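You operate a simulated robot arm through the tools that you are given. There is no shell and no other tool.

You are at the controls of a simulated robot arm. One attempt, no reset.

Task
Prime the dry glue wheel; run the card on top of the glue unit through for a 10 mm stripe.
Fine: draw the sliding plate back; leave the card on it, the wheel down and the knob at 10 mm.

Only the result counts: the job must be done as asked and must still hold three seconds after the hand-in. Knocking over, shifting, dropping, spilling or breaking anything else fails it.

Robot
A 7-joint arm with a two-finger parallel gripper, fixed in place. Base frame: the origin is at the foot of the arm, x ahead of it, y to its left, z up. Units: m, degrees, N and s.
With the tool pointing down near the work surface it reaches from about 0.1 to 0.32 m from the base axis. Its first joint turns from -115.0 to 115.0 degrees. Payload 3.91 kg.
The tool frame sits at the grasp point between the pads (the TCP): z along the fingers, y along the line on which they close. The tips reach 0.03 m beyond it. The gripper opens to 0.11 m. The fingers are 0.02 m wide and 0.01 m thick; the gripper's body (0.048 by 0.112 m) begins 0.055 m behind the TCP.
Orientation is that of the tool frame in the base frame, as a unit quaternion [x, y, z, w]. With the fingers straight down and closing along the base's y, the tool's x points along the base's -x, its y along +y and its z along -z.

Tools
- The arm moves only by the tool send_rows. Its argument "deltas" is a list of rows, each an object (a shift or turn left out is 0, a gripper value left out holds the last) with "travel": the shift along the tool's x, y, z in m, a list of three; "rot": the turn, a rotation vector about the tool's x, y, z in degrees, a list of three. In form: [{"travel": [dx, dy, dz], "rot": [ax, ay, az]}, ...]. A call has 1 to 20 rows; each row shifts and turns the commanded pose from where the row before left it, along the tool's axes as they then stand. "grip" is the opening, from 0 (shut) to 1 (fully open), set as the call begins (left out, the last holds). Rows are played at 5 a second. More than 0.05 m and 8.6 degrees between two rows, or a gripper value outside its range, and nothing of the call is played. Where a pose cannot be reached the arm comes as near as it can. A force on the tool above 40 N (or 10 N above the force at the start of the call, whichever is more), or a blocked arm, ends the call early, and 0.2 s more pass. Each finger travels about 0.108 m/s and halts on what it meets, pressing with about 24 N; the grip force reading is that of the motor and also rises with nothing between the fingers. The clock runs only during rows and for 0.2 s after the last one: add rows that do not move to give the fingers time. It gives the time, the measured TCP pose, the force on the tool (base axes), the opening and the grip force at its end, in the units of the frame above (readings bear some noise), with the torque about the TCP (base axes, N m) and any sound that the robot's microphone picked up, and new pictures: "views" is both (left out), scene, wrist or none.
- Cameras (640 x 400 px; columns grow to the right, rows downward): "scene" is fixed at [0.2275, -0.6515, 1.5996]; the picture's right is [0.68, -0.74, 0.00], its down [-0.52, -0.48, -0.71] and it looks along [0.52, 0.48, -0.71] (base axes); focal length 229 px, centre (320, 200). "wrist" rides on the gripper at [0.072, 0.017, -0.103] in the tool frame; the picture's right is [-0.23, 0.97, 0.00], its down [-0.76, -0.18, -0.62] and it looks along [-0.61, -0.14, 0.78] (tool axes); focal length 222 px, centre (320, 200). There is no depth. A picture from a camera that has moved, and an enlarged one, comes with that camera's place and axes in the base frame and with its lens. The place of the scene camera against the robot may be out by one fixed shift of up to 0.012 m in any direction.
- slide_trunk(by): slides the trunk up (or, below 0, down) by that many m; the arm rides with it, the base frame stays. It gives what a move gives, with no picture.
- enlarge(camera, box): a new picture of the part [left, top, right, bottom] of that camera's present view, enlarged. It takes no simulated time.
- hand_in(): hands the job in; it is judged then, once.

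Nothing tells you positions but the pictures and the camera data. Unless the task says otherwise, let go and move clear before handing in.

The tools are called after "Request:" as a command line: name --argument value ..., lists and objects as JSON in quotes. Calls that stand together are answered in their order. send_rows: Moves the arm, as the interface text tells. Its arguments: {"type":"object","properties":{"deltas":{"type":"array"},"grip":{"type":"number"},"views":{"type":"string","enum":["both","scene","wrist","none"]}},"required":["deltas"]} The other tools are called the same way: slide_trunk (by) slides the trunk up or down; enlarge (camera, box) takes an enlarged picture of a part of a camera's view; hand_in () hands the job in.

At the start:

```text
clock: 0.0
tcp_pos: [0.376, -0.2841, 1.3641]
tcp_rot: [0.0, 1.0, 0.001, 0.0]
wrist_force: [0.1, 0.2, 0.0]
wrist_torque: [0.02, 0.0, -0.01]
grip_width: 0.11
gripper_force: 0.0
trunk travel left (down, up): [-0.925, 0.065]
```

scene: 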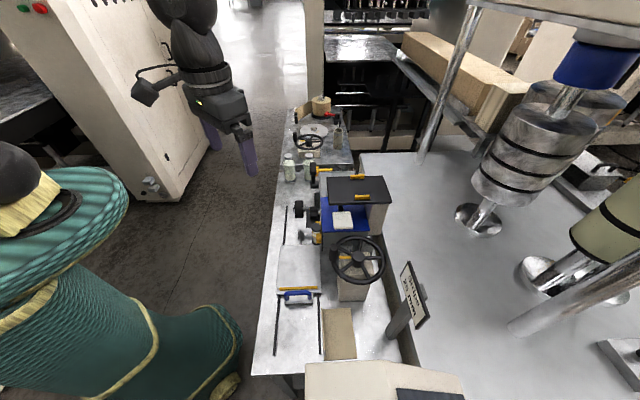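
wrist: 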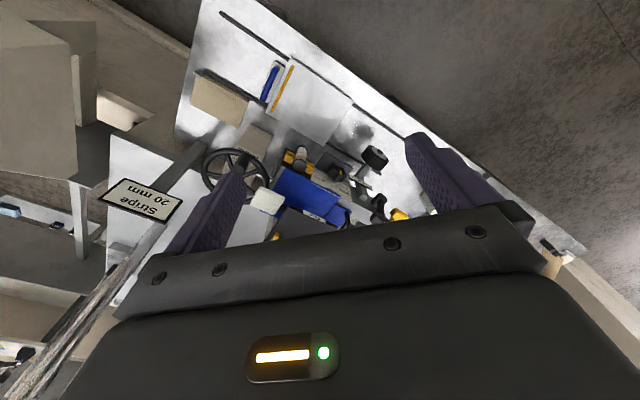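

I see a bench with a glue machine (blue tank, hand wheel, sliding plate with a blue handle, knobs) below the arm. I'll take enlarged pictures first to identify the parts.

Request:
enlarge --camera "scene" --box '[240, 160, 440, 285]'

Request:
enlarge --camera "scene" --box '[240, 250, 440, 375]'

Request:
enlarge --camera "wrist" --box '[100, 40, 420, 240]'

Request:
enlarge --camera "scene" --box '[270, 80, 390, 155]'

```text
3.20 times, centred on (340, 222) of scene
camera zoom: at [0.2275, -0.6515, 1.5996], right [0.68, -0.74, 0.0], down [-0.52, -0.48, -0.71], along [0.52, 0.48, -0.71], focal length 734 px, centre (256, 128)
```

zoom: 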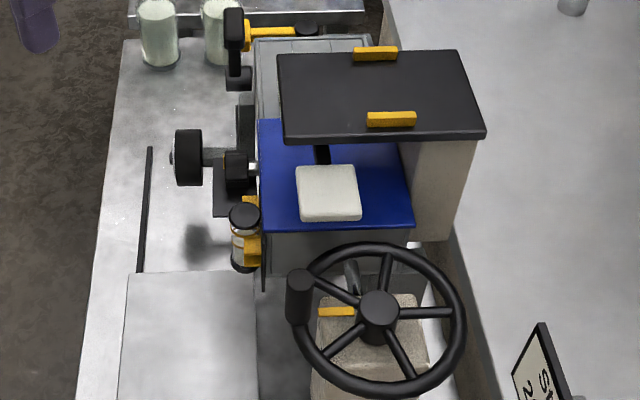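

```text
3.20 times, centred on (340, 312) of scene
camera zoom: at [0.2275, -0.6515, 1.5996], right [0.68, -0.74, 0.0], down [-0.52, -0.48, -0.71], along [0.52, 0.48, -0.71], focal length 734 px, centre (256, -160)
```

zoom: 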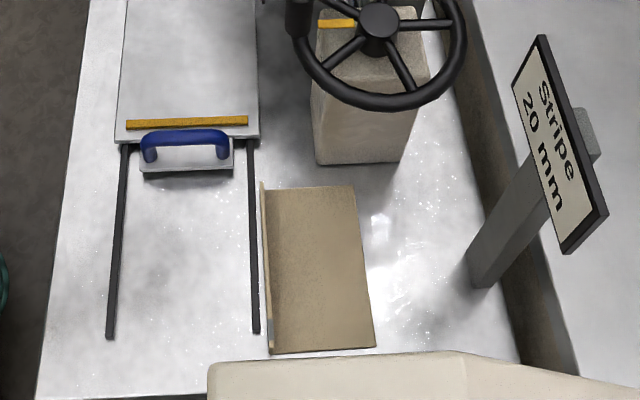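

```text
2.00 times, centred on (260, 140) of wrist
camera zoom: at [0.3033, -0.2671, 1.4687], right [0.23, 0.97, 0.0], down [0.76, -0.18, 0.62], along [0.61, -0.14, -0.78], focal length 444 px, centre (440, 320)
```

zoom: 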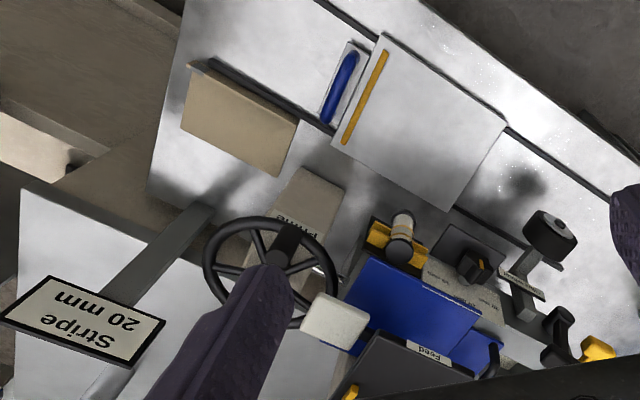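

```text
5.33 times, centred on (330, 118) of scene
camera zoom: at [0.2275, -0.6515, 1.5996], right [0.68, -0.74, 0.0], down [-0.52, -0.48, -0.71], along [0.52, 0.48, -0.71], focal length 1223 px, centre (267, 640)
```

zoom: 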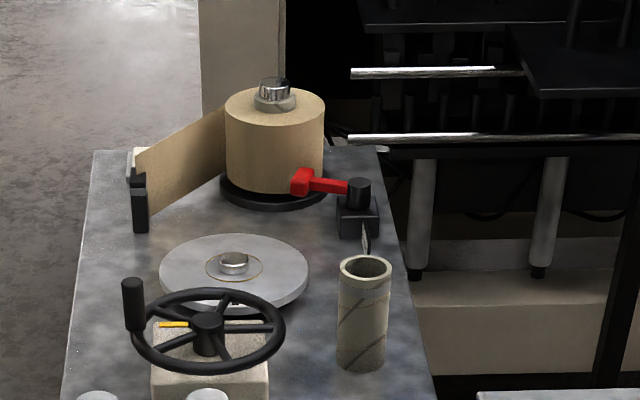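

The machine sits on a bench running diagonally, at roughly z≈0.87, with the sliding plate near (0.42, -0.33). I'll look at the labels more closely before moving.

Request:
enlarge --camera "scene" --box '[290, 165, 394, 230]'

Request:
enlarge --camera "scene" --box '[290, 215, 394, 280]'

Request:
enlarge --camera "wrist" --box '[240, 130, 420, 242]'

Request:
enlarge --camera "wrist" --box '[190, 100, 300, 170]'

```text
6.15 times, centred on (342, 198) of scene
camera zoom: at [0.2275, -0.6515, 1.5996], right [0.68, -0.74, 0.0], down [-0.52, -0.48, -0.71], along [0.52, 0.48, -0.71], focal length 1412 px, centre (185, 215)
```

zoom: 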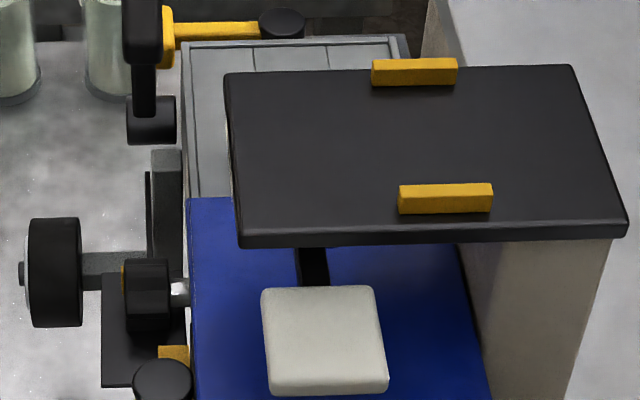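

```text
6.15 times, centred on (342, 248) of scene
camera zoom: at [0.2275, -0.6515, 1.5996], right [0.68, -0.74, 0.0], down [-0.52, -0.48, -0.71], along [0.52, 0.48, -0.71], focal length 1412 px, centre (185, -92)
```

zoom: 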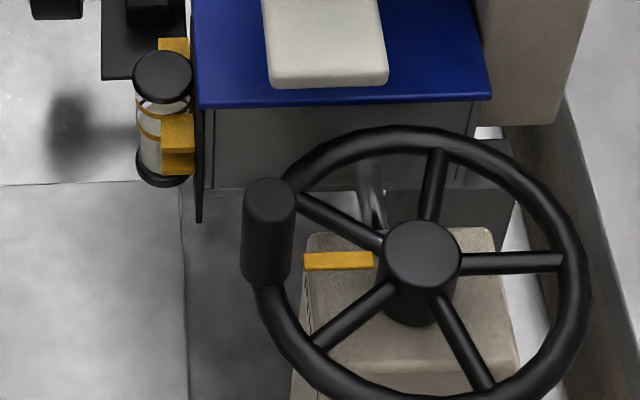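

```text
3.56 times, centred on (330, 186) of wrist
camera zoom: at [0.3033, -0.2671, 1.4687], right [0.23, 0.97, 0.0], down [0.76, -0.18, 0.62], along [0.61, -0.14, -0.78], focal length 790 px, centre (284, 250)
```

zoom: 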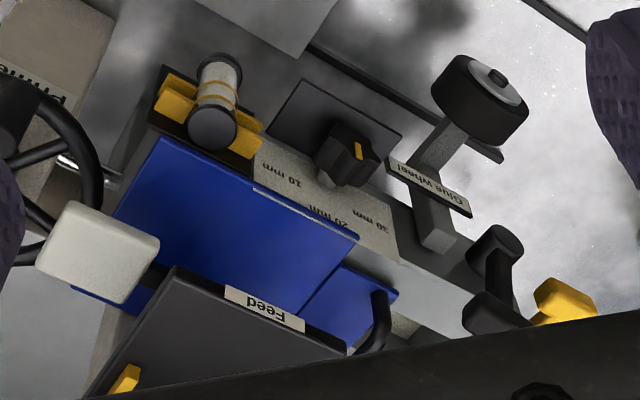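

```text
5.71 times, centred on (245, 135) of wrist
camera zoom: at [0.3033, -0.2671, 1.4687], right [0.23, 0.97, 0.0], down [0.76, -0.18, 0.62], along [0.61, -0.14, -0.78], focal length 1269 px, centre (749, 571)
```

zoom: 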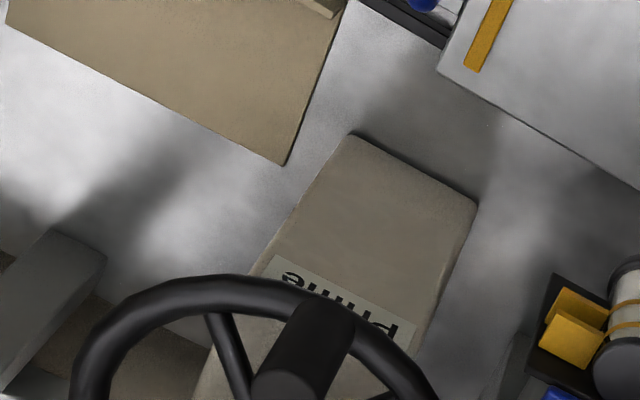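

The unit carries a "Prime" crank, a knob with 10/20/30 mm marks, a "Glue wheel" arm, a "Feed" part and some kind of white pad on the blue top. I'll turn the wrist to face the unit squarely (yaw -45°) for a better look.

Request:
send_rows --deltas '[{"rot": [0, 0, 7.5]}, {"rot": [0, 0, 7.5]}, {"rot": [0, 0, 7.5]}, {"rot": [0, 0, 7.5]}, {"rot": [0, 0, 7.5]}, {"rot": [0, 0, 7.5]}, {}]'

```text
clock: 1.6
tcp_pos: [0.3753, -0.2829, 1.366]
tcp_rot: [0.384, 0.923, 0.001, 0.0]
wrist_force: [-0.2, 0.1, -0.1]
wrist_torque: [0.05, -0.02, 0.02]
grip_width: 0.1099
gripper_force: 0.2
trunk travel left (down, up): [-0.925, 0.065]
camera wrist: at [0.3363, -0.2208, 1.4689], right [0.85, 0.53, 0.0], down [0.41, -0.67, 0.62], along [0.33, -0.53, -0.78], focal length 222 px, centre (320, 200)
```

scene: 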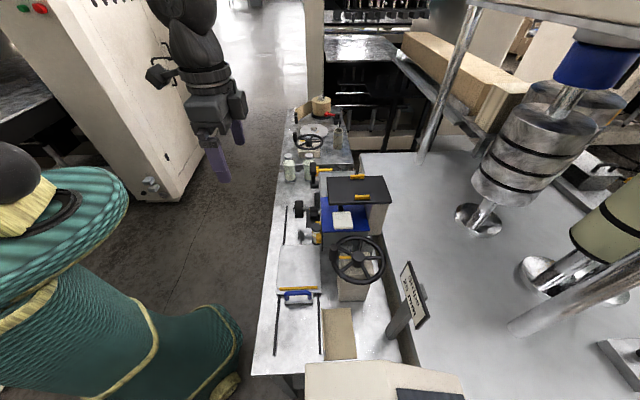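
wrist: 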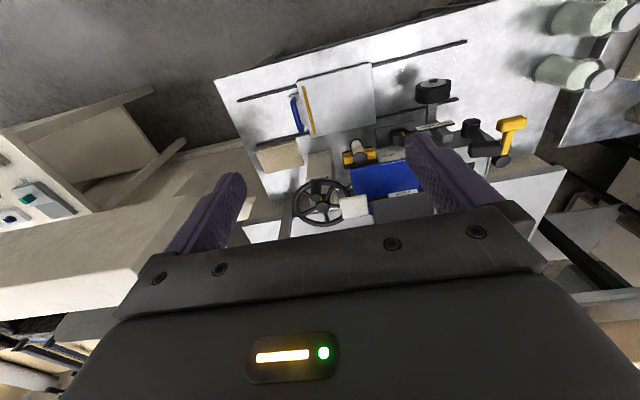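

The wrist view now covers the unit. I'll enlarge it to read the parts.

Request:
enlarge --camera "wrist" --box '[230, 50, 550, 250]'

Request:
enlarge --camera "wrist" --box '[390, 60, 550, 160]'

```text
2.00 times, centred on (390, 150) of wrist
camera zoom: at [0.3363, -0.2208, 1.4689], right [0.85, 0.53, 0.0], down [0.41, -0.67, 0.62], along [0.33, -0.53, -0.78], focal length 444 px, centre (180, 300)
```

zoom: 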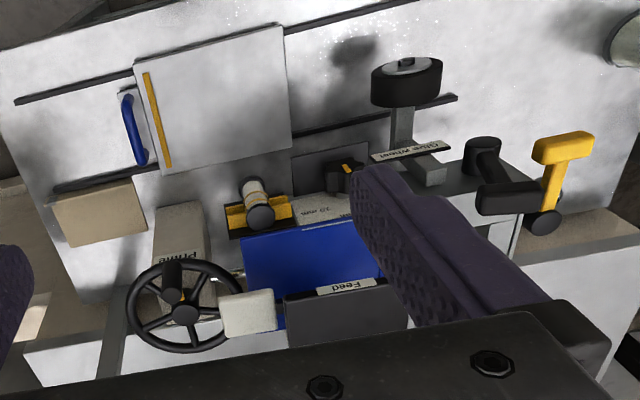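

```text
4.00 times, centred on (470, 110) of wrist
camera zoom: at [0.3363, -0.2208, 1.4689], right [0.85, 0.53, 0.0], down [0.41, -0.67, 0.62], along [0.33, -0.53, -0.78], focal length 888 px, centre (-280, 560)
```

zoom: 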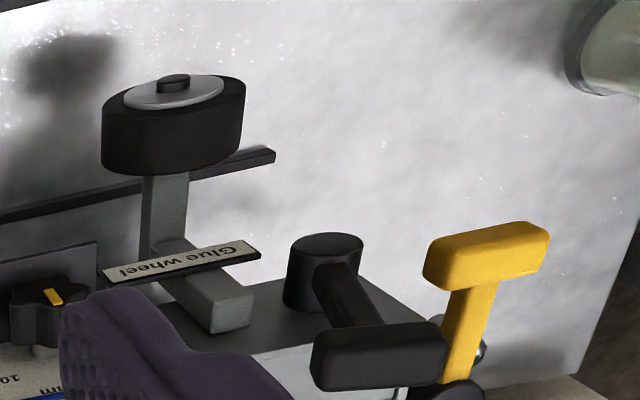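

I'll lower the trunk 0.2 m at this spot, which is over the open track in front of the unit, to get closer pictures.

Request:
slide_trunk --by -0.2

Request:
send_rows --deltas '[{}]'

```text
clock: 3.8
tcp_pos: [0.3748, -0.2837, 1.1649]
tcp_rot: [0.383, 0.924, 0.001, -0.001]
wrist_force: [-0.6, 0.5, 0.6]
wrist_torque: [0.01, 0.01, 0.01]
grip_width: 0.1102
gripper_force: 0.1
trunk travel left (down, up): [-0.725, 0.265]
```

```text
clock: 4.2
tcp_pos: [0.3766, -0.2846, 1.1653]
tcp_rot: [0.383, 0.924, 0.0, 0.001]
wrist_force: [-0.2, -1.1, -1.0]
wrist_torque: [0.0, 0.0, 0.02]
grip_width: 0.11
gripper_force: 0.1
trunk travel left (down, up): [-0.725, 0.265]
camera wrist: at [0.3361, -0.2209, 1.269], right [0.85, 0.53, 0.0], down [0.41, -0.66, 0.62], along [0.33, -0.53, -0.78], focal length 222 px, centre (320, 200)
```

scene: 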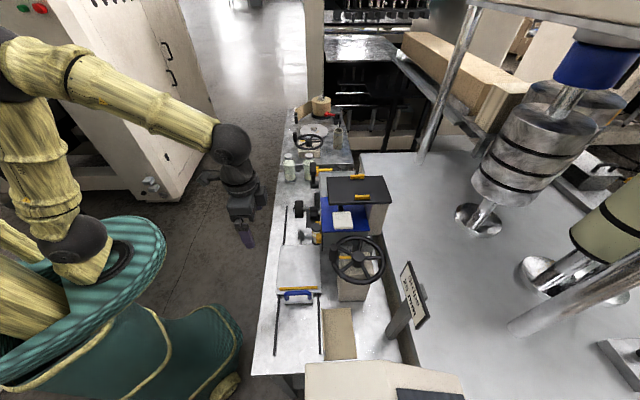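
wrist: 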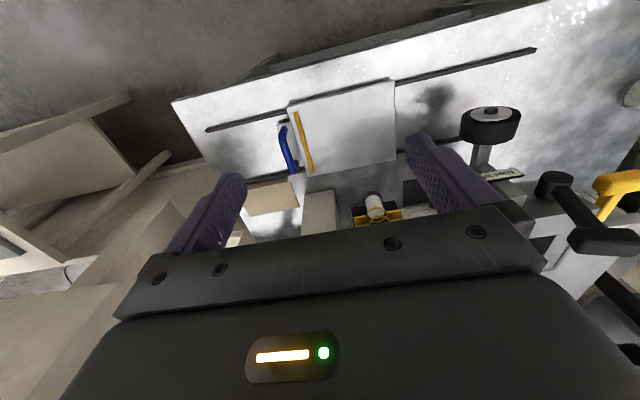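

The arm has plenty of reach. I'll back off from the unit, shift along it and tilt the wrist up about 30° to look at its front face.

Request:
send_rows --deltas '[{"travel": [0.04, 0.04, 0]}, {"travel": [0.04, 0.04, 0]}, {"travel": [0.02, 0.02, 0], "rot": [0, -7.5, 0]}, {"rot": [0, -7.5, 0]}, {"rot": [0, -7.5, 0]}, {"rot": [0, -7.5, 0]}, {}]'

```text
refused: row 1 steps farther than a row can; nothing moved
```

Request:
send_rows --deltas '[{"travel": [0.03, 0.03, 0]}, {"travel": [0.03, 0.03, 0]}, {"travel": [0.03, 0.03, 0]}, {"travel": [0.0, 0.0, 0], "rot": [0, -7.5, 0]}, {"rot": [0, -7.5, 0]}, {"rot": [0, -7.5, 0]}, {"rot": [0, -7.5, 0]}, {}]'

```text
clock: 6.0
tcp_pos: [0.3763, -0.1578, 1.1645]
tcp_rot: [0.37, 0.892, -0.099, 0.239]
wrist_force: [-0.5, 0.1, -0.3]
wrist_torque: [0.01, -0.03, 0.04]
grip_width: 0.1101
gripper_force: 0.1
trunk travel left (down, up): [-0.725, 0.265]
camera wrist: at [0.3066, -0.0642, 1.2183], right [0.83, 0.55, 0.11], down [0.12, -0.37, 0.92], along [0.55, -0.75, -0.37], focal length 222 px, centre (320, 200)
```

scene: 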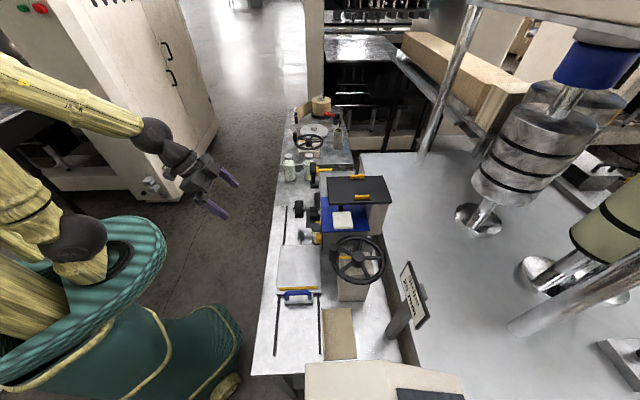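
wrist: 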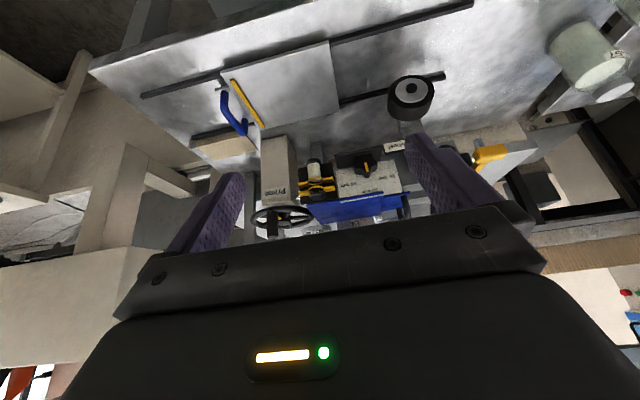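

Request:
enlarge --camera "wrist" --box '[190, 120, 430, 270]'

Request:
enlarge --camera "wrist" --box '[370, 60, 530, 160]'

Request:
enlarge --camera "wrist" --box '[290, 140, 420, 222]'

```text
2.67 times, centred on (310, 195) of wrist
camera zoom: at [0.3066, -0.0642, 1.2183], right [0.83, 0.55, 0.11], down [0.12, -0.37, 0.92], along [0.55, -0.75, -0.37], focal length 592 px, centre (347, 213)
```

zoom: 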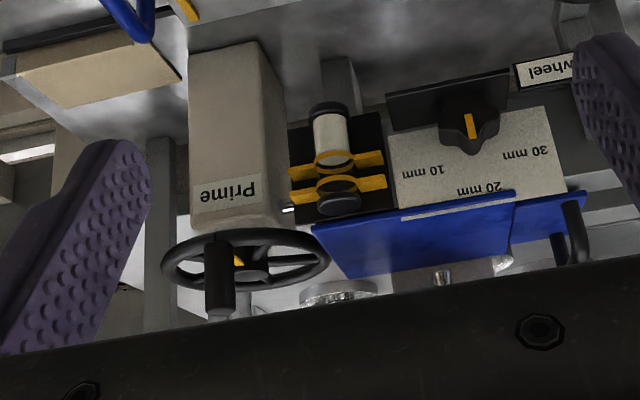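

```text
4.00 times, centred on (450, 110) of wrist
camera zoom: at [0.3066, -0.0642, 1.2183], right [0.83, 0.55, 0.11], down [0.12, -0.37, 0.92], along [0.55, -0.75, -0.37], focal length 888 px, centre (-200, 560)
```

zoom: 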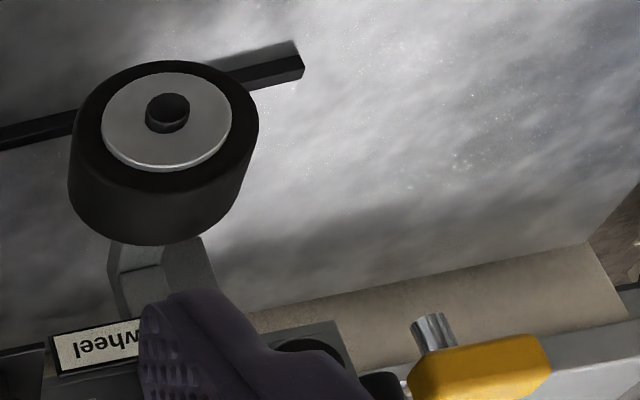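

```text
4.88 times, centred on (355, 181) of wrist
camera zoom: at [0.3066, -0.0642, 1.2183], right [0.83, 0.55, 0.11], down [0.12, -0.37, 0.92], along [0.55, -0.75, -0.37], focal length 1084 px, centre (149, 293)
```

zoom: 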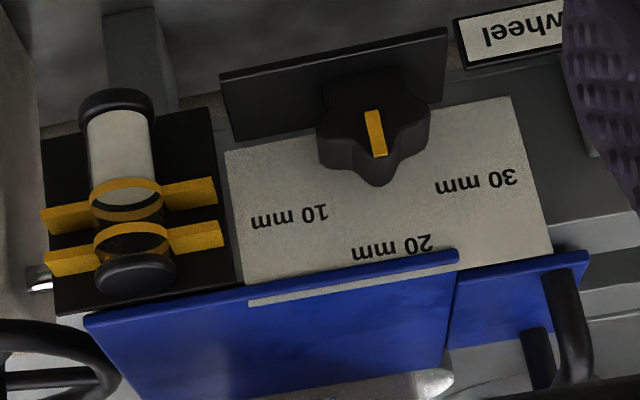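

The picture is upside down: the dial on the front shows 10 mm on the robot's right, 20 mm at the top, 30 mm on the left, and the pointer seems to be at 20 mm. I'll zoom hard on several details.

Request:
enlarge --camera "scene" --box '[318, 190, 366, 220]'

Request:
enlarge --camera "scene" --box '[318, 210, 366, 240]'

Request:
enlarge --camera "scene" --box '[285, 155, 349, 195]'

Request:
enlarge --camera "scene" --box '[285, 190, 333, 220]'

Request:
enlarge --camera "wrist" --box '[290, 180, 370, 230]'

```text
13.33 times, centred on (342, 205) of scene
camera zoom: at [0.2275, -0.6515, 1.5996], right [0.68, -0.74, 0.0], down [-0.52, -0.48, -0.71], along [0.52, 0.48, -0.71], focal length 3058 px, centre (27, 133)
```

zoom: 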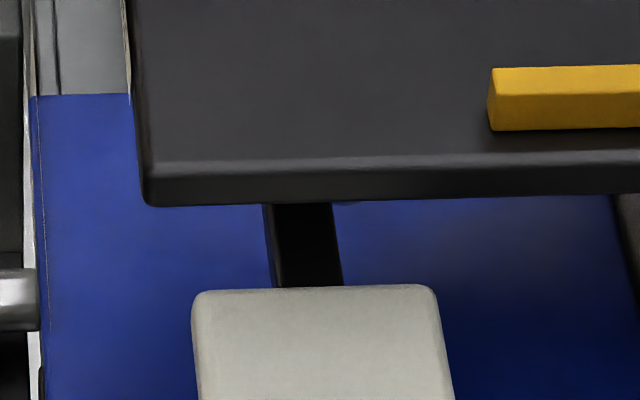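

```text
13.33 times, centred on (342, 225) of scene
camera zoom: at [0.2275, -0.6515, 1.5996], right [0.68, -0.74, 0.0], down [-0.52, -0.48, -0.71], along [0.52, 0.48, -0.71], focal length 3058 px, centre (27, -133)
```

zoom: 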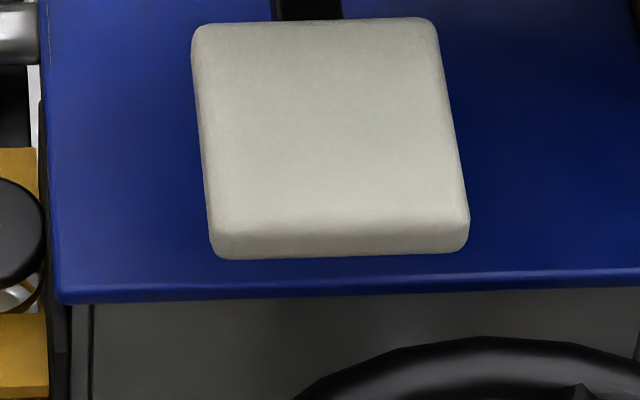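

```text
10.00 times, centred on (317, 175) of scene
camera zoom: at [0.2275, -0.6515, 1.5996], right [0.68, -0.74, 0.0], down [-0.52, -0.48, -0.71], along [0.52, 0.48, -0.71], focal length 2294 px, centre (350, 450)
```

zoom: 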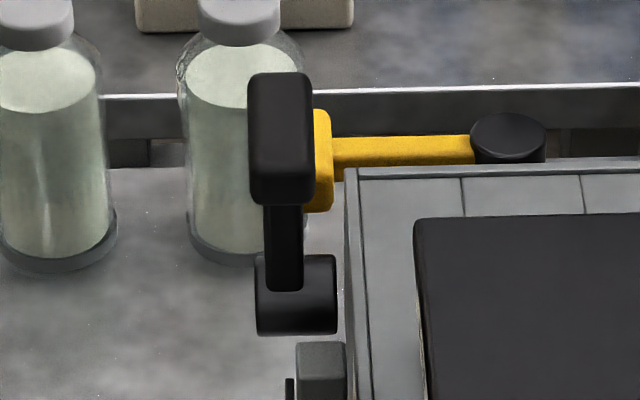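

```text
13.33 times, centred on (309, 205) of scene
camera zoom: at [0.2275, -0.6515, 1.5996], right [0.68, -0.74, 0.0], down [-0.52, -0.48, -0.71], along [0.52, 0.48, -0.71], focal length 3058 px, centre (467, 133)
```

zoom: 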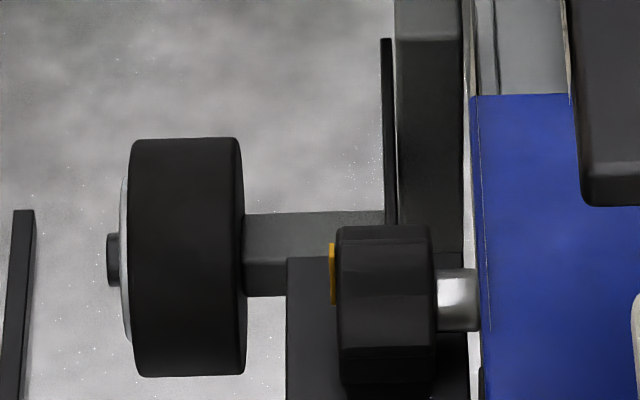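

```text
8.00 times, centred on (330, 205) of wrist
camera zoom: at [0.3066, -0.0642, 1.2183], right [0.83, 0.55, 0.11], down [0.12, -0.37, 0.92], along [0.55, -0.75, -0.37], focal length 1777 px, centre (240, 160)
```

zoom: 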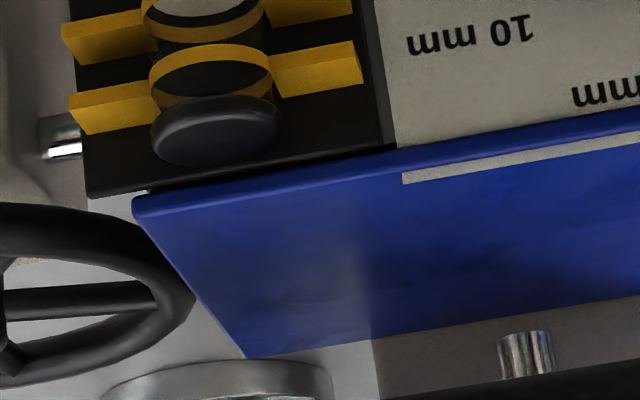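

The blue sheet (about 0.14 × 0.14 m) seems to lie on top of the unit at z≈1.07, while the white pad and black plate sit higher. I'll shift along the bench to inspect the levers and glue wheel unobstructed.

Request:
send_rows --deltas '[{"travel": [0, 0.05, 0]}, {"travel": [0, 0.05, 0]}, {"travel": [0, 0.05, 0]}, {}]' --views "wrist"

Request:
enlarge --camera "wrist" --box '[240, 50, 440, 175]'

Request:
enlarge --camera "wrist" --box '[250, 130, 410, 230]'

```text
clock: 7.0
tcp_pos: [0.483, -0.0499, 1.1662]
tcp_rot: [0.37, 0.892, -0.099, 0.239]
wrist_force: [0.6, -0.1, -0.3]
wrist_torque: [0.01, 0.0, -0.02]
grip_width: 0.11
gripper_force: 0.0
trunk travel left (down, up): [-0.725, 0.265]
camera wrist: at [0.4137, 0.042, 1.2191], right [0.83, 0.55, 0.11], down [0.12, -0.37, 0.92], along [0.55, -0.75, -0.37], focal length 222 px, centre (320, 200)
```

wrist: 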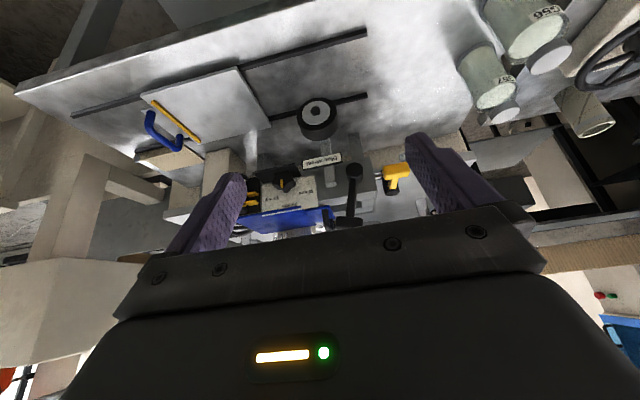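

```text
3.20 times, centred on (340, 112) of wrist
camera zoom: at [0.4137, 0.042, 1.2191], right [0.83, 0.55, 0.11], down [0.12, -0.37, 0.92], along [0.55, -0.75, -0.37], focal length 711 px, centre (256, 480)
```

zoom: 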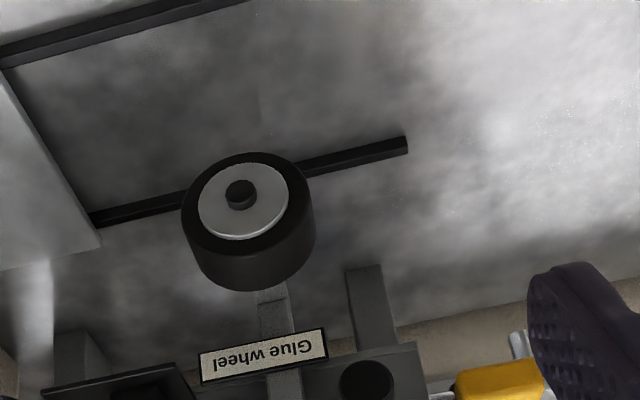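

```text
4.00 times, centred on (330, 180) of wrist
camera zoom: at [0.4137, 0.042, 1.2191], right [0.83, 0.55, 0.11], down [0.12, -0.37, 0.92], along [0.55, -0.75, -0.37], focal length 888 px, centre (280, 280)
```

zoom: 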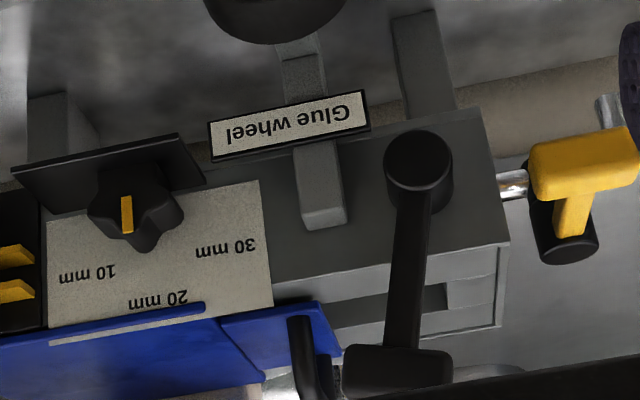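

The black lever beside the "Glue wheel" label and a yellow quarter-turn valve handle at the end of the unit are now clear. Next I want to see the top of the unit: I'll raise the trunk and look down on it.

Request:
slide_trunk --by 0.25

Request:
send_rows --deltas '[{"travel": [0, -0.05, 0]}, {"travel": [0, -0.05, 0]}, {"travel": [0, -0.05, 0]}, {}]' --views "wrist"

Request:
enlarge --camera "wrist" --box '[220, 70, 420, 195]'

```text
clock: 9.6
tcp_pos: [0.4834, -0.0515, 1.4152]
tcp_rot: [0.369, 0.893, -0.099, 0.239]
wrist_force: [-0.2, -0.4, -0.3]
wrist_torque: [0.0, -0.03, 0.0]
grip_width: 0.1098
gripper_force: 0.1
trunk travel left (down, up): [-0.975, 0.015]
```

```text
clock: 10.6
tcp_pos: [0.377, -0.1576, 1.4148]
tcp_rot: [0.369, 0.893, -0.1, 0.239]
wrist_force: [0.5, -0.3, -0.1]
wrist_torque: [0.01, 0.0, -0.03]
grip_width: 0.1101
gripper_force: 0.0
trunk travel left (down, up): [-0.975, 0.015]
camera wrist: at [0.3084, -0.0645, 1.4694], right [0.83, 0.55, 0.11], down [0.12, -0.37, 0.92], along [0.55, -0.75, -0.37], focal length 222 px, centre (320, 200)
```

wrist: 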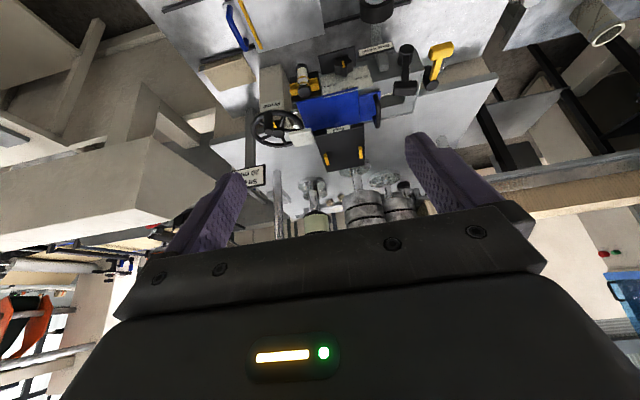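

```text
3.20 times, centred on (320, 132) of wrist
camera zoom: at [0.3084, -0.0645, 1.4694], right [0.83, 0.55, 0.11], down [0.12, -0.37, 0.92], along [0.55, -0.75, -0.37], focal length 711 px, centre (320, 416)
```

zoom: 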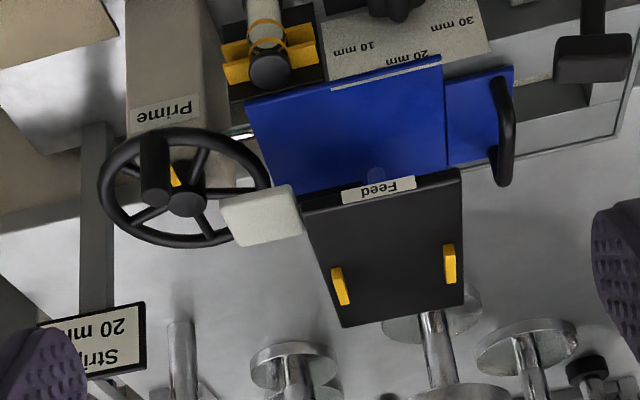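

Request:
enlarge --camera "wrist" --box '[280, 80, 400, 155]'

Request:
enlarge --camera "wrist" --box '[280, 115, 376, 175]'

Request:
enlarge --camera "wrist" --box '[340, 80, 420, 130]'

Request:
enlarge --camera "wrist" --box '[280, 50, 376, 110]'

```text
5.33 times, centred on (340, 118) of wrist
camera zoom: at [0.3084, -0.0645, 1.4694], right [0.83, 0.55, 0.11], down [0.12, -0.37, 0.92], along [0.55, -0.75, -0.37], focal length 1185 px, centre (213, 640)
```

zoom: 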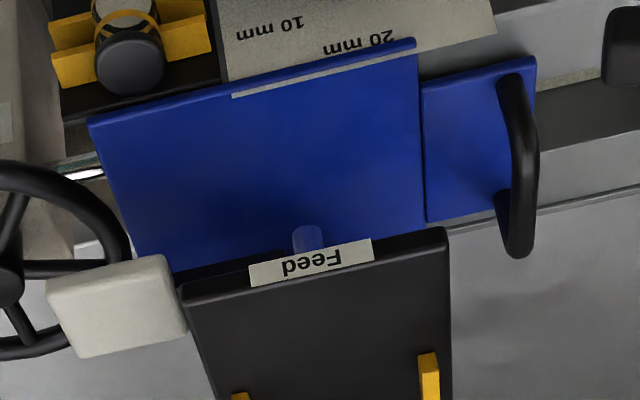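

```text
6.67 times, centred on (328, 145) of wrist
camera zoom: at [0.3084, -0.0645, 1.4694], right [0.83, 0.55, 0.11], down [0.12, -0.37, 0.92], along [0.55, -0.75, -0.37], focal length 1481 px, centre (267, 567)
```

zoom: 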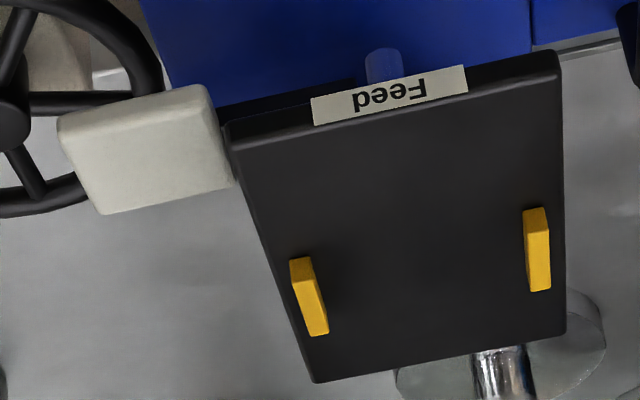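

```text
8.00 times, centred on (380, 105) of wrist
camera zoom: at [0.3084, -0.0645, 1.4694], right [0.83, 0.55, 0.11], down [0.12, -0.37, 0.92], along [0.55, -0.75, -0.37], focal length 1777 px, centre (-160, 960)
```

zoom: 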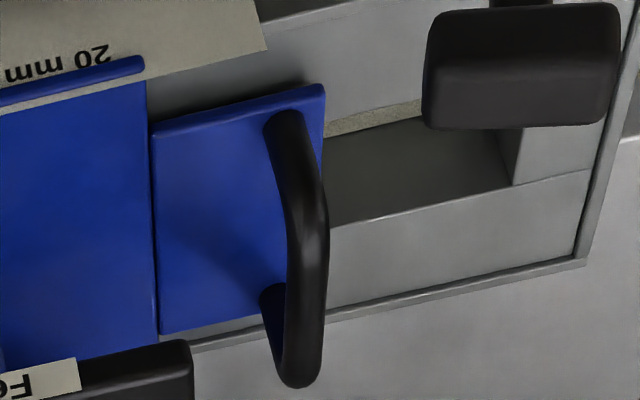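

```text
6.67 times, centred on (328, 80) of wrist
camera zoom: at [0.3084, -0.0645, 1.4694], right [0.83, 0.55, 0.11], down [0.12, -0.37, 0.92], along [0.55, -0.75, -0.37], focal length 1481 px, centre (267, 1000)
```

zoom: 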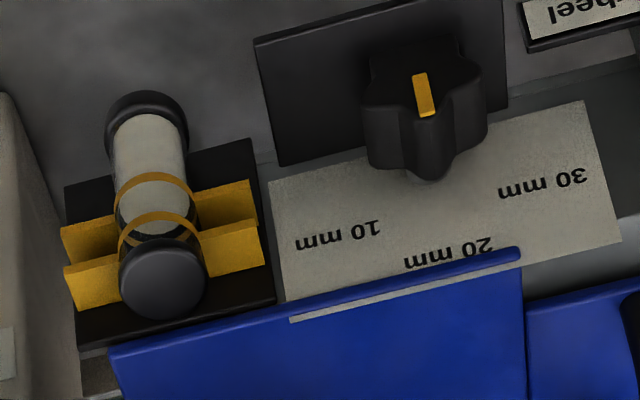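

The blue square with a raised front lip looks like the item lying on the open grey trough, next to a smaller blue lid with a black handle. I'll zoom further to understand which is the card.

Request:
enlarge --camera "wrist" --box '[315, 85, 363, 115]'

Request:
enlarge --camera "wrist" --box '[293, 92, 341, 122]'

Request:
enlarge --camera "scene" --box '[314, 194, 338, 209]'

Request:
enlarge --camera "scene" --box '[312, 218, 344, 238]'

Request:
enlarge --camera "wrist" --box '[190, 40, 270, 90]'

Request:
enlarge --camera "wrist" --box '[200, 0, 328, 80]'

```text
13.33 times, centred on (339, 100) of wrist
camera zoom: at [0.3084, -0.0645, 1.4694], right [0.83, 0.55, 0.11], down [0.12, -0.37, 0.92], along [0.55, -0.75, -0.37], focal length 2962 px, centre (67, 1533)
```

zoom: 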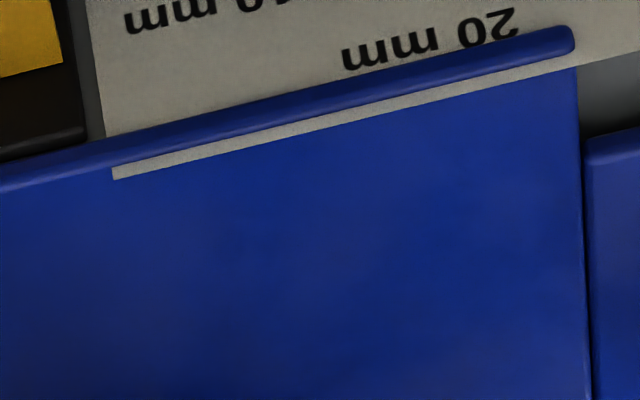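

```text
13.33 times, centred on (317, 107) of wrist
camera zoom: at [0.3084, -0.0645, 1.4694], right [0.83, 0.55, 0.11], down [0.12, -0.37, 0.92], along [0.55, -0.75, -0.37], focal length 2962 px, centre (360, 1440)
```

zoom: 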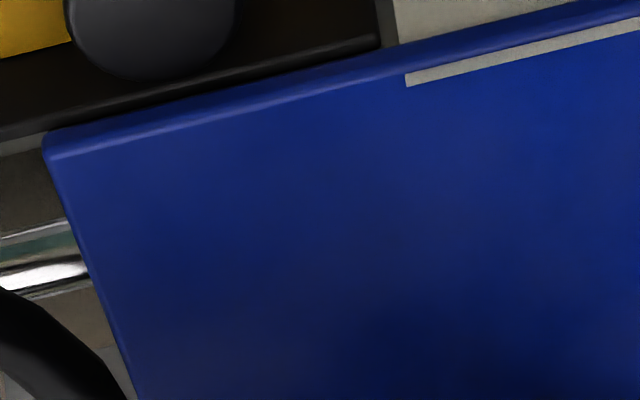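

```text
16.00 times, centred on (326, 202) of scene
camera zoom: at [0.2275, -0.6515, 1.5996], right [0.68, -0.74, 0.0], down [-0.52, -0.48, -0.71], along [0.52, 0.48, -0.71], focal length 3670 px, centre (224, 176)
```

zoom: 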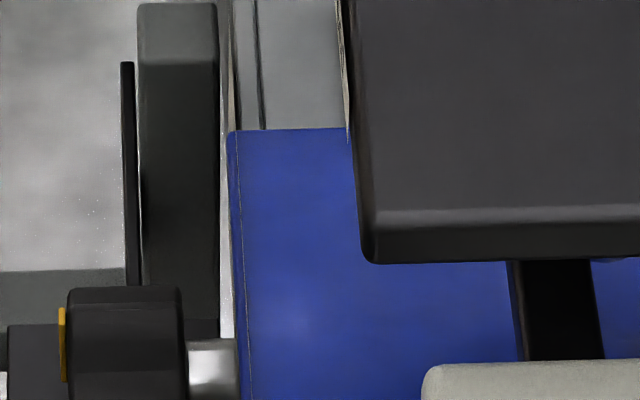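

```text
16.00 times, centred on (328, 228) of scene
camera zoom: at [0.2275, -0.6515, 1.5996], right [0.68, -0.74, 0.0], down [-0.52, -0.48, -0.71], along [0.52, 0.48, -0.71], focal length 3670 px, centre (192, -248)
```

zoom: 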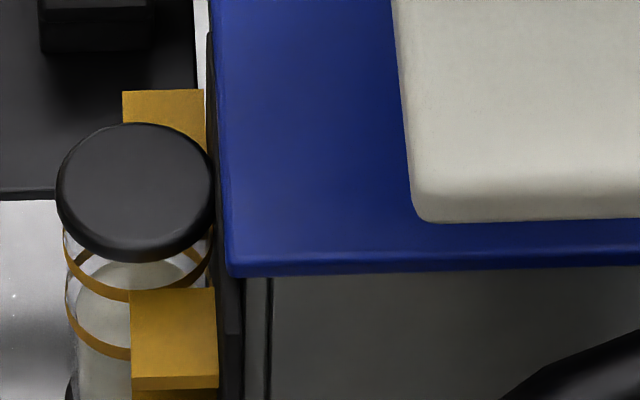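

```text
8.00 times, centred on (230, 65) of wrist
camera zoom: at [0.3084, -0.0645, 1.4694], right [0.83, 0.55, 0.11], down [0.12, -0.37, 0.92], along [0.55, -0.75, -0.37], focal length 1777 px, centre (1040, 1280)
```

zoom: 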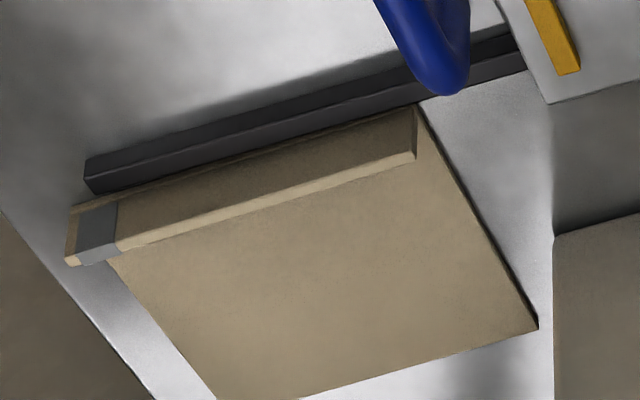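

```text
5.00 times, centred on (264, 40) of wrist
camera zoom: at [0.3084, -0.0645, 1.4694], right [0.83, 0.55, 0.11], down [0.12, -0.37, 0.92], along [0.55, -0.75, -0.37], focal length 1111 px, centre (600, 1000)
```

zoom: 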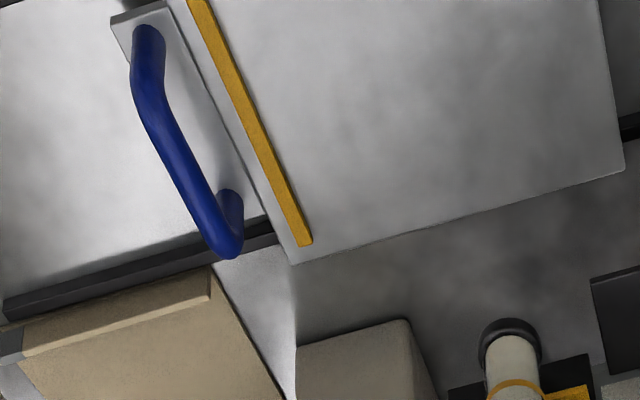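

The big blue cover looks fixed (the dial plate passes through it), so I still need to determine what the "card" is: perhaps the white pad, or something on the black "Feed" plate. I'll look from the crank side to see the vertical layout.

Request:
send_rows --deltas '[{"travel": [-0.0118, -0.0393, 0.0068]}, {"travel": [-0.0118, -0.0393, 0.0068]}, {"travel": [-0.0118, -0.0393, 0.0068]}, {"travel": [-0.0118, -0.0393, 0.0068]}, {"travel": [-0.0118, -0.0393, 0.0068]}, {"travel": [-0.0118, -0.0393, 0.0068]}, {"travel": [-0.0118, -0.0393, 0.0068]}, {"rot": [-3.75, 0, -6.495]}, {"rot": [-3.75, 0, -6.495]}, {"rot": [-3.75, 0, -6.495]}, {"rot": [-3.75, 0, -6.495]}, {"rot": [-3.75, 0, -6.495]}, {"rot": [-3.75, 0, -6.495]}, {"rot": [-3.75, 0, -6.495]}, {"rot": [-3.75, 0, -6.495]}, {}]'

```text
clock: 13.9
tcp_pos: [0.2494, -0.4194, 1.4153]
tcp_rot: [-0.127, 0.958, 0.034, 0.256]
wrist_force: [-0.2, 0.5, -0.9]
wrist_torque: [-0.02, 0.02, 0.01]
grip_width: 0.11
gripper_force: 0.1
trunk travel left (down, up): [-0.975, 0.015]
camera wrist: at [0.1344, -0.4321, 1.469], right [-0.06, 0.99, 0.11], down [0.38, -0.08, 0.92], along [0.92, 0.1, -0.37], focal length 222 px, centre (320, 200)
```

scene: 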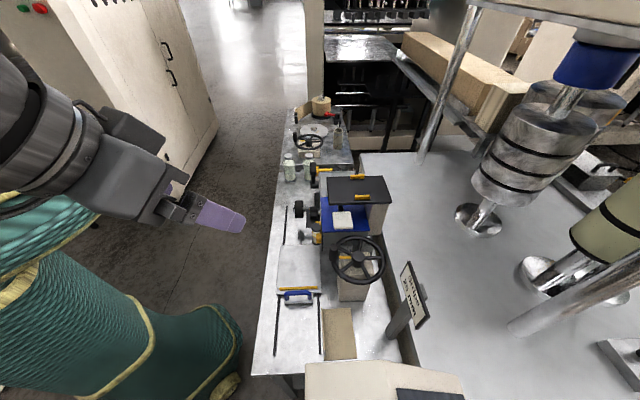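
wrist: 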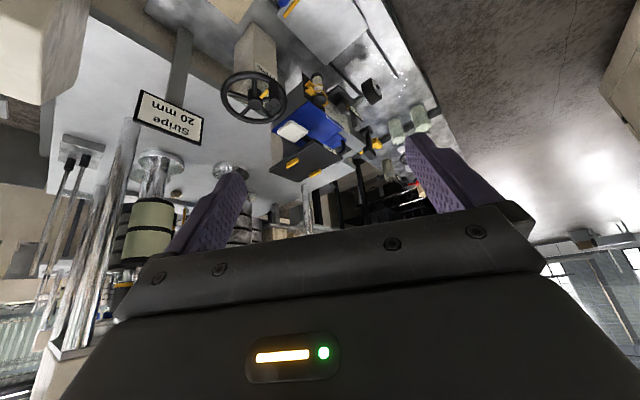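

Good diagonal view. I'll lower the trunk to bring the camera nearer the height of the unit's top and look again.

Request:
slide_trunk --by -0.2

Request:
send_rows --deltas '[{}]' --views "wrist"

Request:
enlarge --camera "wrist" --box '[220, 80, 420, 205]'

```text
clock: 16.1
tcp_pos: [0.2494, -0.4188, 1.215]
tcp_rot: [-0.126, 0.958, 0.033, 0.257]
wrist_force: [0.2, -0.1, -0.6]
wrist_torque: [0.01, -0.01, 0.01]
grip_width: 0.1101
gripper_force: 0.1
trunk travel left (down, up): [-0.775, 0.215]
```

```text
clock: 16.5
tcp_pos: [0.2496, -0.4196, 1.2151]
tcp_rot: [-0.125, 0.958, 0.034, 0.257]
wrist_force: [-0.5, 0.3, -0.8]
wrist_torque: [0.02, 0.02, -0.01]
grip_width: 0.1101
gripper_force: 0.0
trunk travel left (down, up): [-0.775, 0.215]
camera wrist: at [0.1344, -0.4323, 1.2689], right [-0.06, 0.99, 0.11], down [0.38, -0.08, 0.92], along [0.92, 0.1, -0.37], focal length 222 px, centre (320, 200)
```

wrist: 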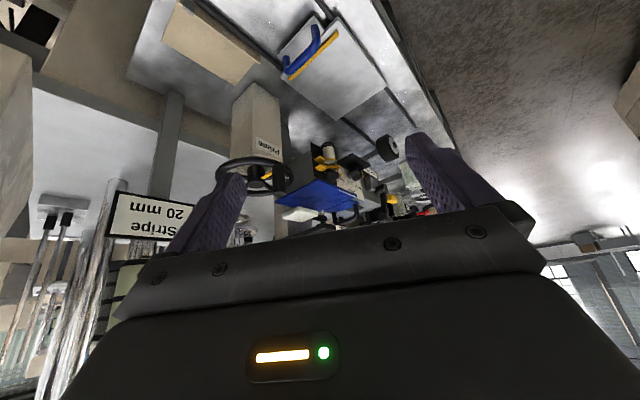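

```text
3.20 times, centred on (320, 142) of wrist
camera zoom: at [0.1344, -0.4323, 1.2689], right [-0.06, 0.99, 0.11], down [0.38, -0.08, 0.92], along [0.92, 0.1, -0.37], focal length 711 px, centre (320, 384)
```

zoom: 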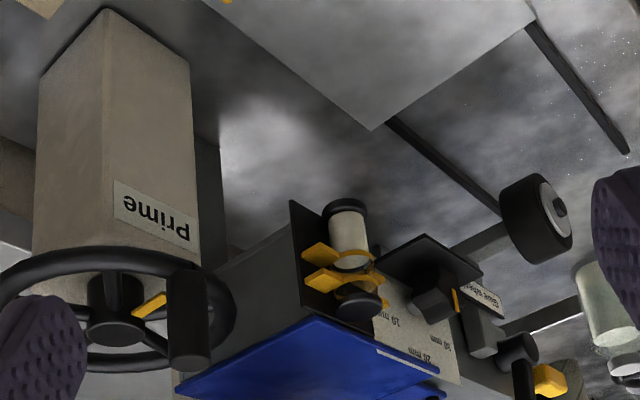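

I'll tilt the wrist further so the top of the unit comes clear of the gripper body.

Request:
send_rows --deltas '[{"rot": [0, -8, 0]}, {"rot": [0, -8, 0]}, {"rot": [0, -8, 0]}, {}]' --views "wrist"

Request:
enlarge --camera "wrist" --box '[240, 60, 400, 160]'

Request:
enlarge --camera "wrist" --box '[270, 90, 350, 140]'

```text
clock: 17.5
tcp_pos: [0.2484, -0.4191, 1.2148]
tcp_rot: [-0.118, 0.883, 0.06, 0.451]
wrist_force: [0.5, -0.9, 0.2]
wrist_torque: [0.05, -0.02, -0.04]
grip_width: 0.11
gripper_force: 0.0
trunk travel left (down, up): [-0.775, 0.215]
camera wrist: at [0.1228, -0.4355, 1.2175], right [-0.12, 0.98, 0.18], down [-0.01, -0.19, 0.98], along [0.99, 0.12, 0.03], focal length 222 px, centre (320, 200)
```

wrist: 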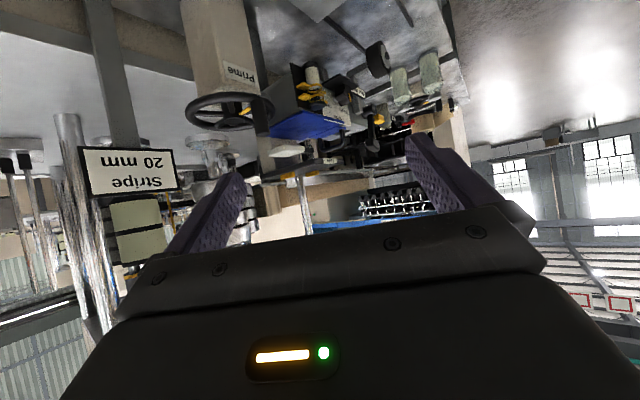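

```text
4.00 times, centred on (320, 110) of wrist
camera zoom: at [0.1228, -0.4355, 1.2175], right [-0.12, 0.98, 0.18], down [-0.01, -0.19, 0.98], along [0.99, 0.12, 0.03], focal length 888 px, centre (320, 560)
```

zoom: 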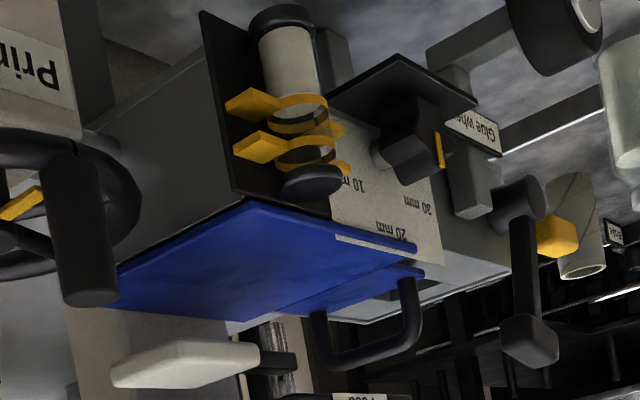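

```text
8.00 times, centred on (310, 115) of wrist
camera zoom: at [0.1228, -0.4355, 1.2175], right [-0.12, 0.98, 0.18], down [-0.01, -0.19, 0.98], along [0.99, 0.12, 0.03], focal length 1777 px, centre (400, 880)
```

zoom: 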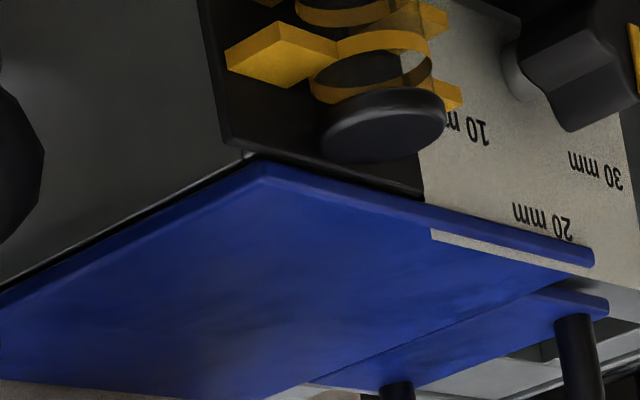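

The white piece is a paddle on a black rod above the cover, and the big blue square is a thin separate sheet beside a lid with a black handle. Let me zoom on the feed assembly, the lid edge, and the valve from here.

Request:
enlarge --camera "wrist" --box '[350, 95, 430, 145]'

Request:
enlarge --camera "wrist" --box '[250, 125, 362, 195]'

Request:
enlarge --camera "wrist" --box '[325, 105, 373, 135]'

Request:
enlarge --camera "wrist" --box '[180, 50, 276, 110]'

```text
8.00 times, centred on (390, 120) of wrist
camera zoom: at [0.1228, -0.4355, 1.2175], right [-0.12, 0.98, 0.18], down [-0.01, -0.19, 0.98], along [0.99, 0.12, 0.03], focal length 1777 px, centre (-240, 840)
```

zoom: 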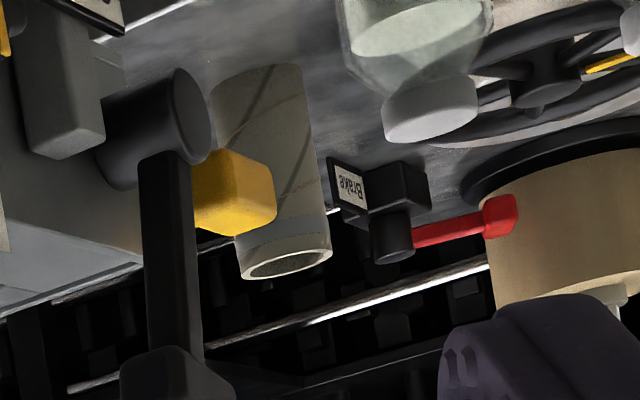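

```text
5.71 times, centred on (306, 160) of wrist
camera zoom: at [0.1228, -0.4355, 1.2175], right [-0.12, 0.98, 0.18], down [-0.01, -0.19, 0.98], along [0.99, 0.12, 0.03], focal length 1269 px, centre (400, 429)
```

zoom: 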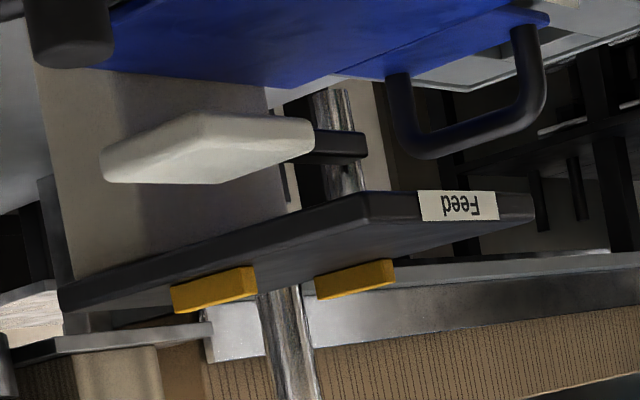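

```text
13.33 times, centred on (349, 120) of wrist
camera zoom: at [0.1228, -0.4355, 1.2175], right [-0.12, 0.98, 0.18], down [-0.01, -0.19, 0.98], along [0.99, 0.12, 0.03], focal length 2962 px, centre (-67, 1267)
```

zoom: 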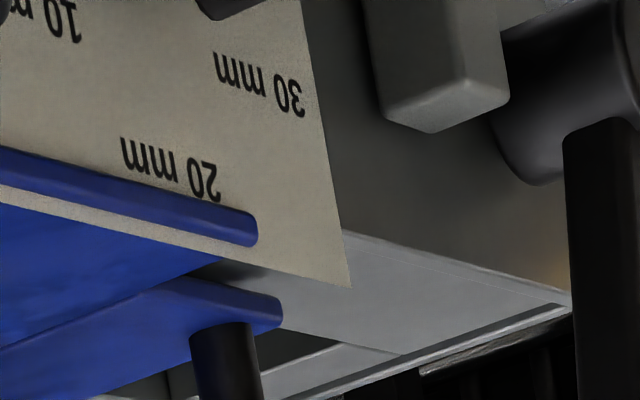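

```text
6.67 times, centred on (228, 80) of wrist
camera zoom: at [0.1228, -0.4355, 1.2175], right [-0.12, 0.98, 0.18], down [-0.01, -0.19, 0.98], along [0.99, 0.12, 0.03], focal length 1481 px, centre (933, 1000)
```

zoom: 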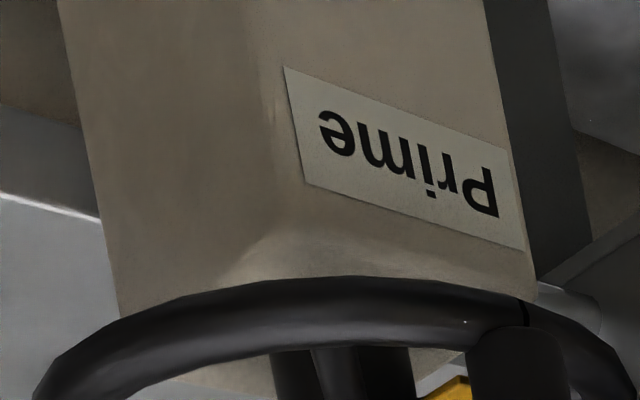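

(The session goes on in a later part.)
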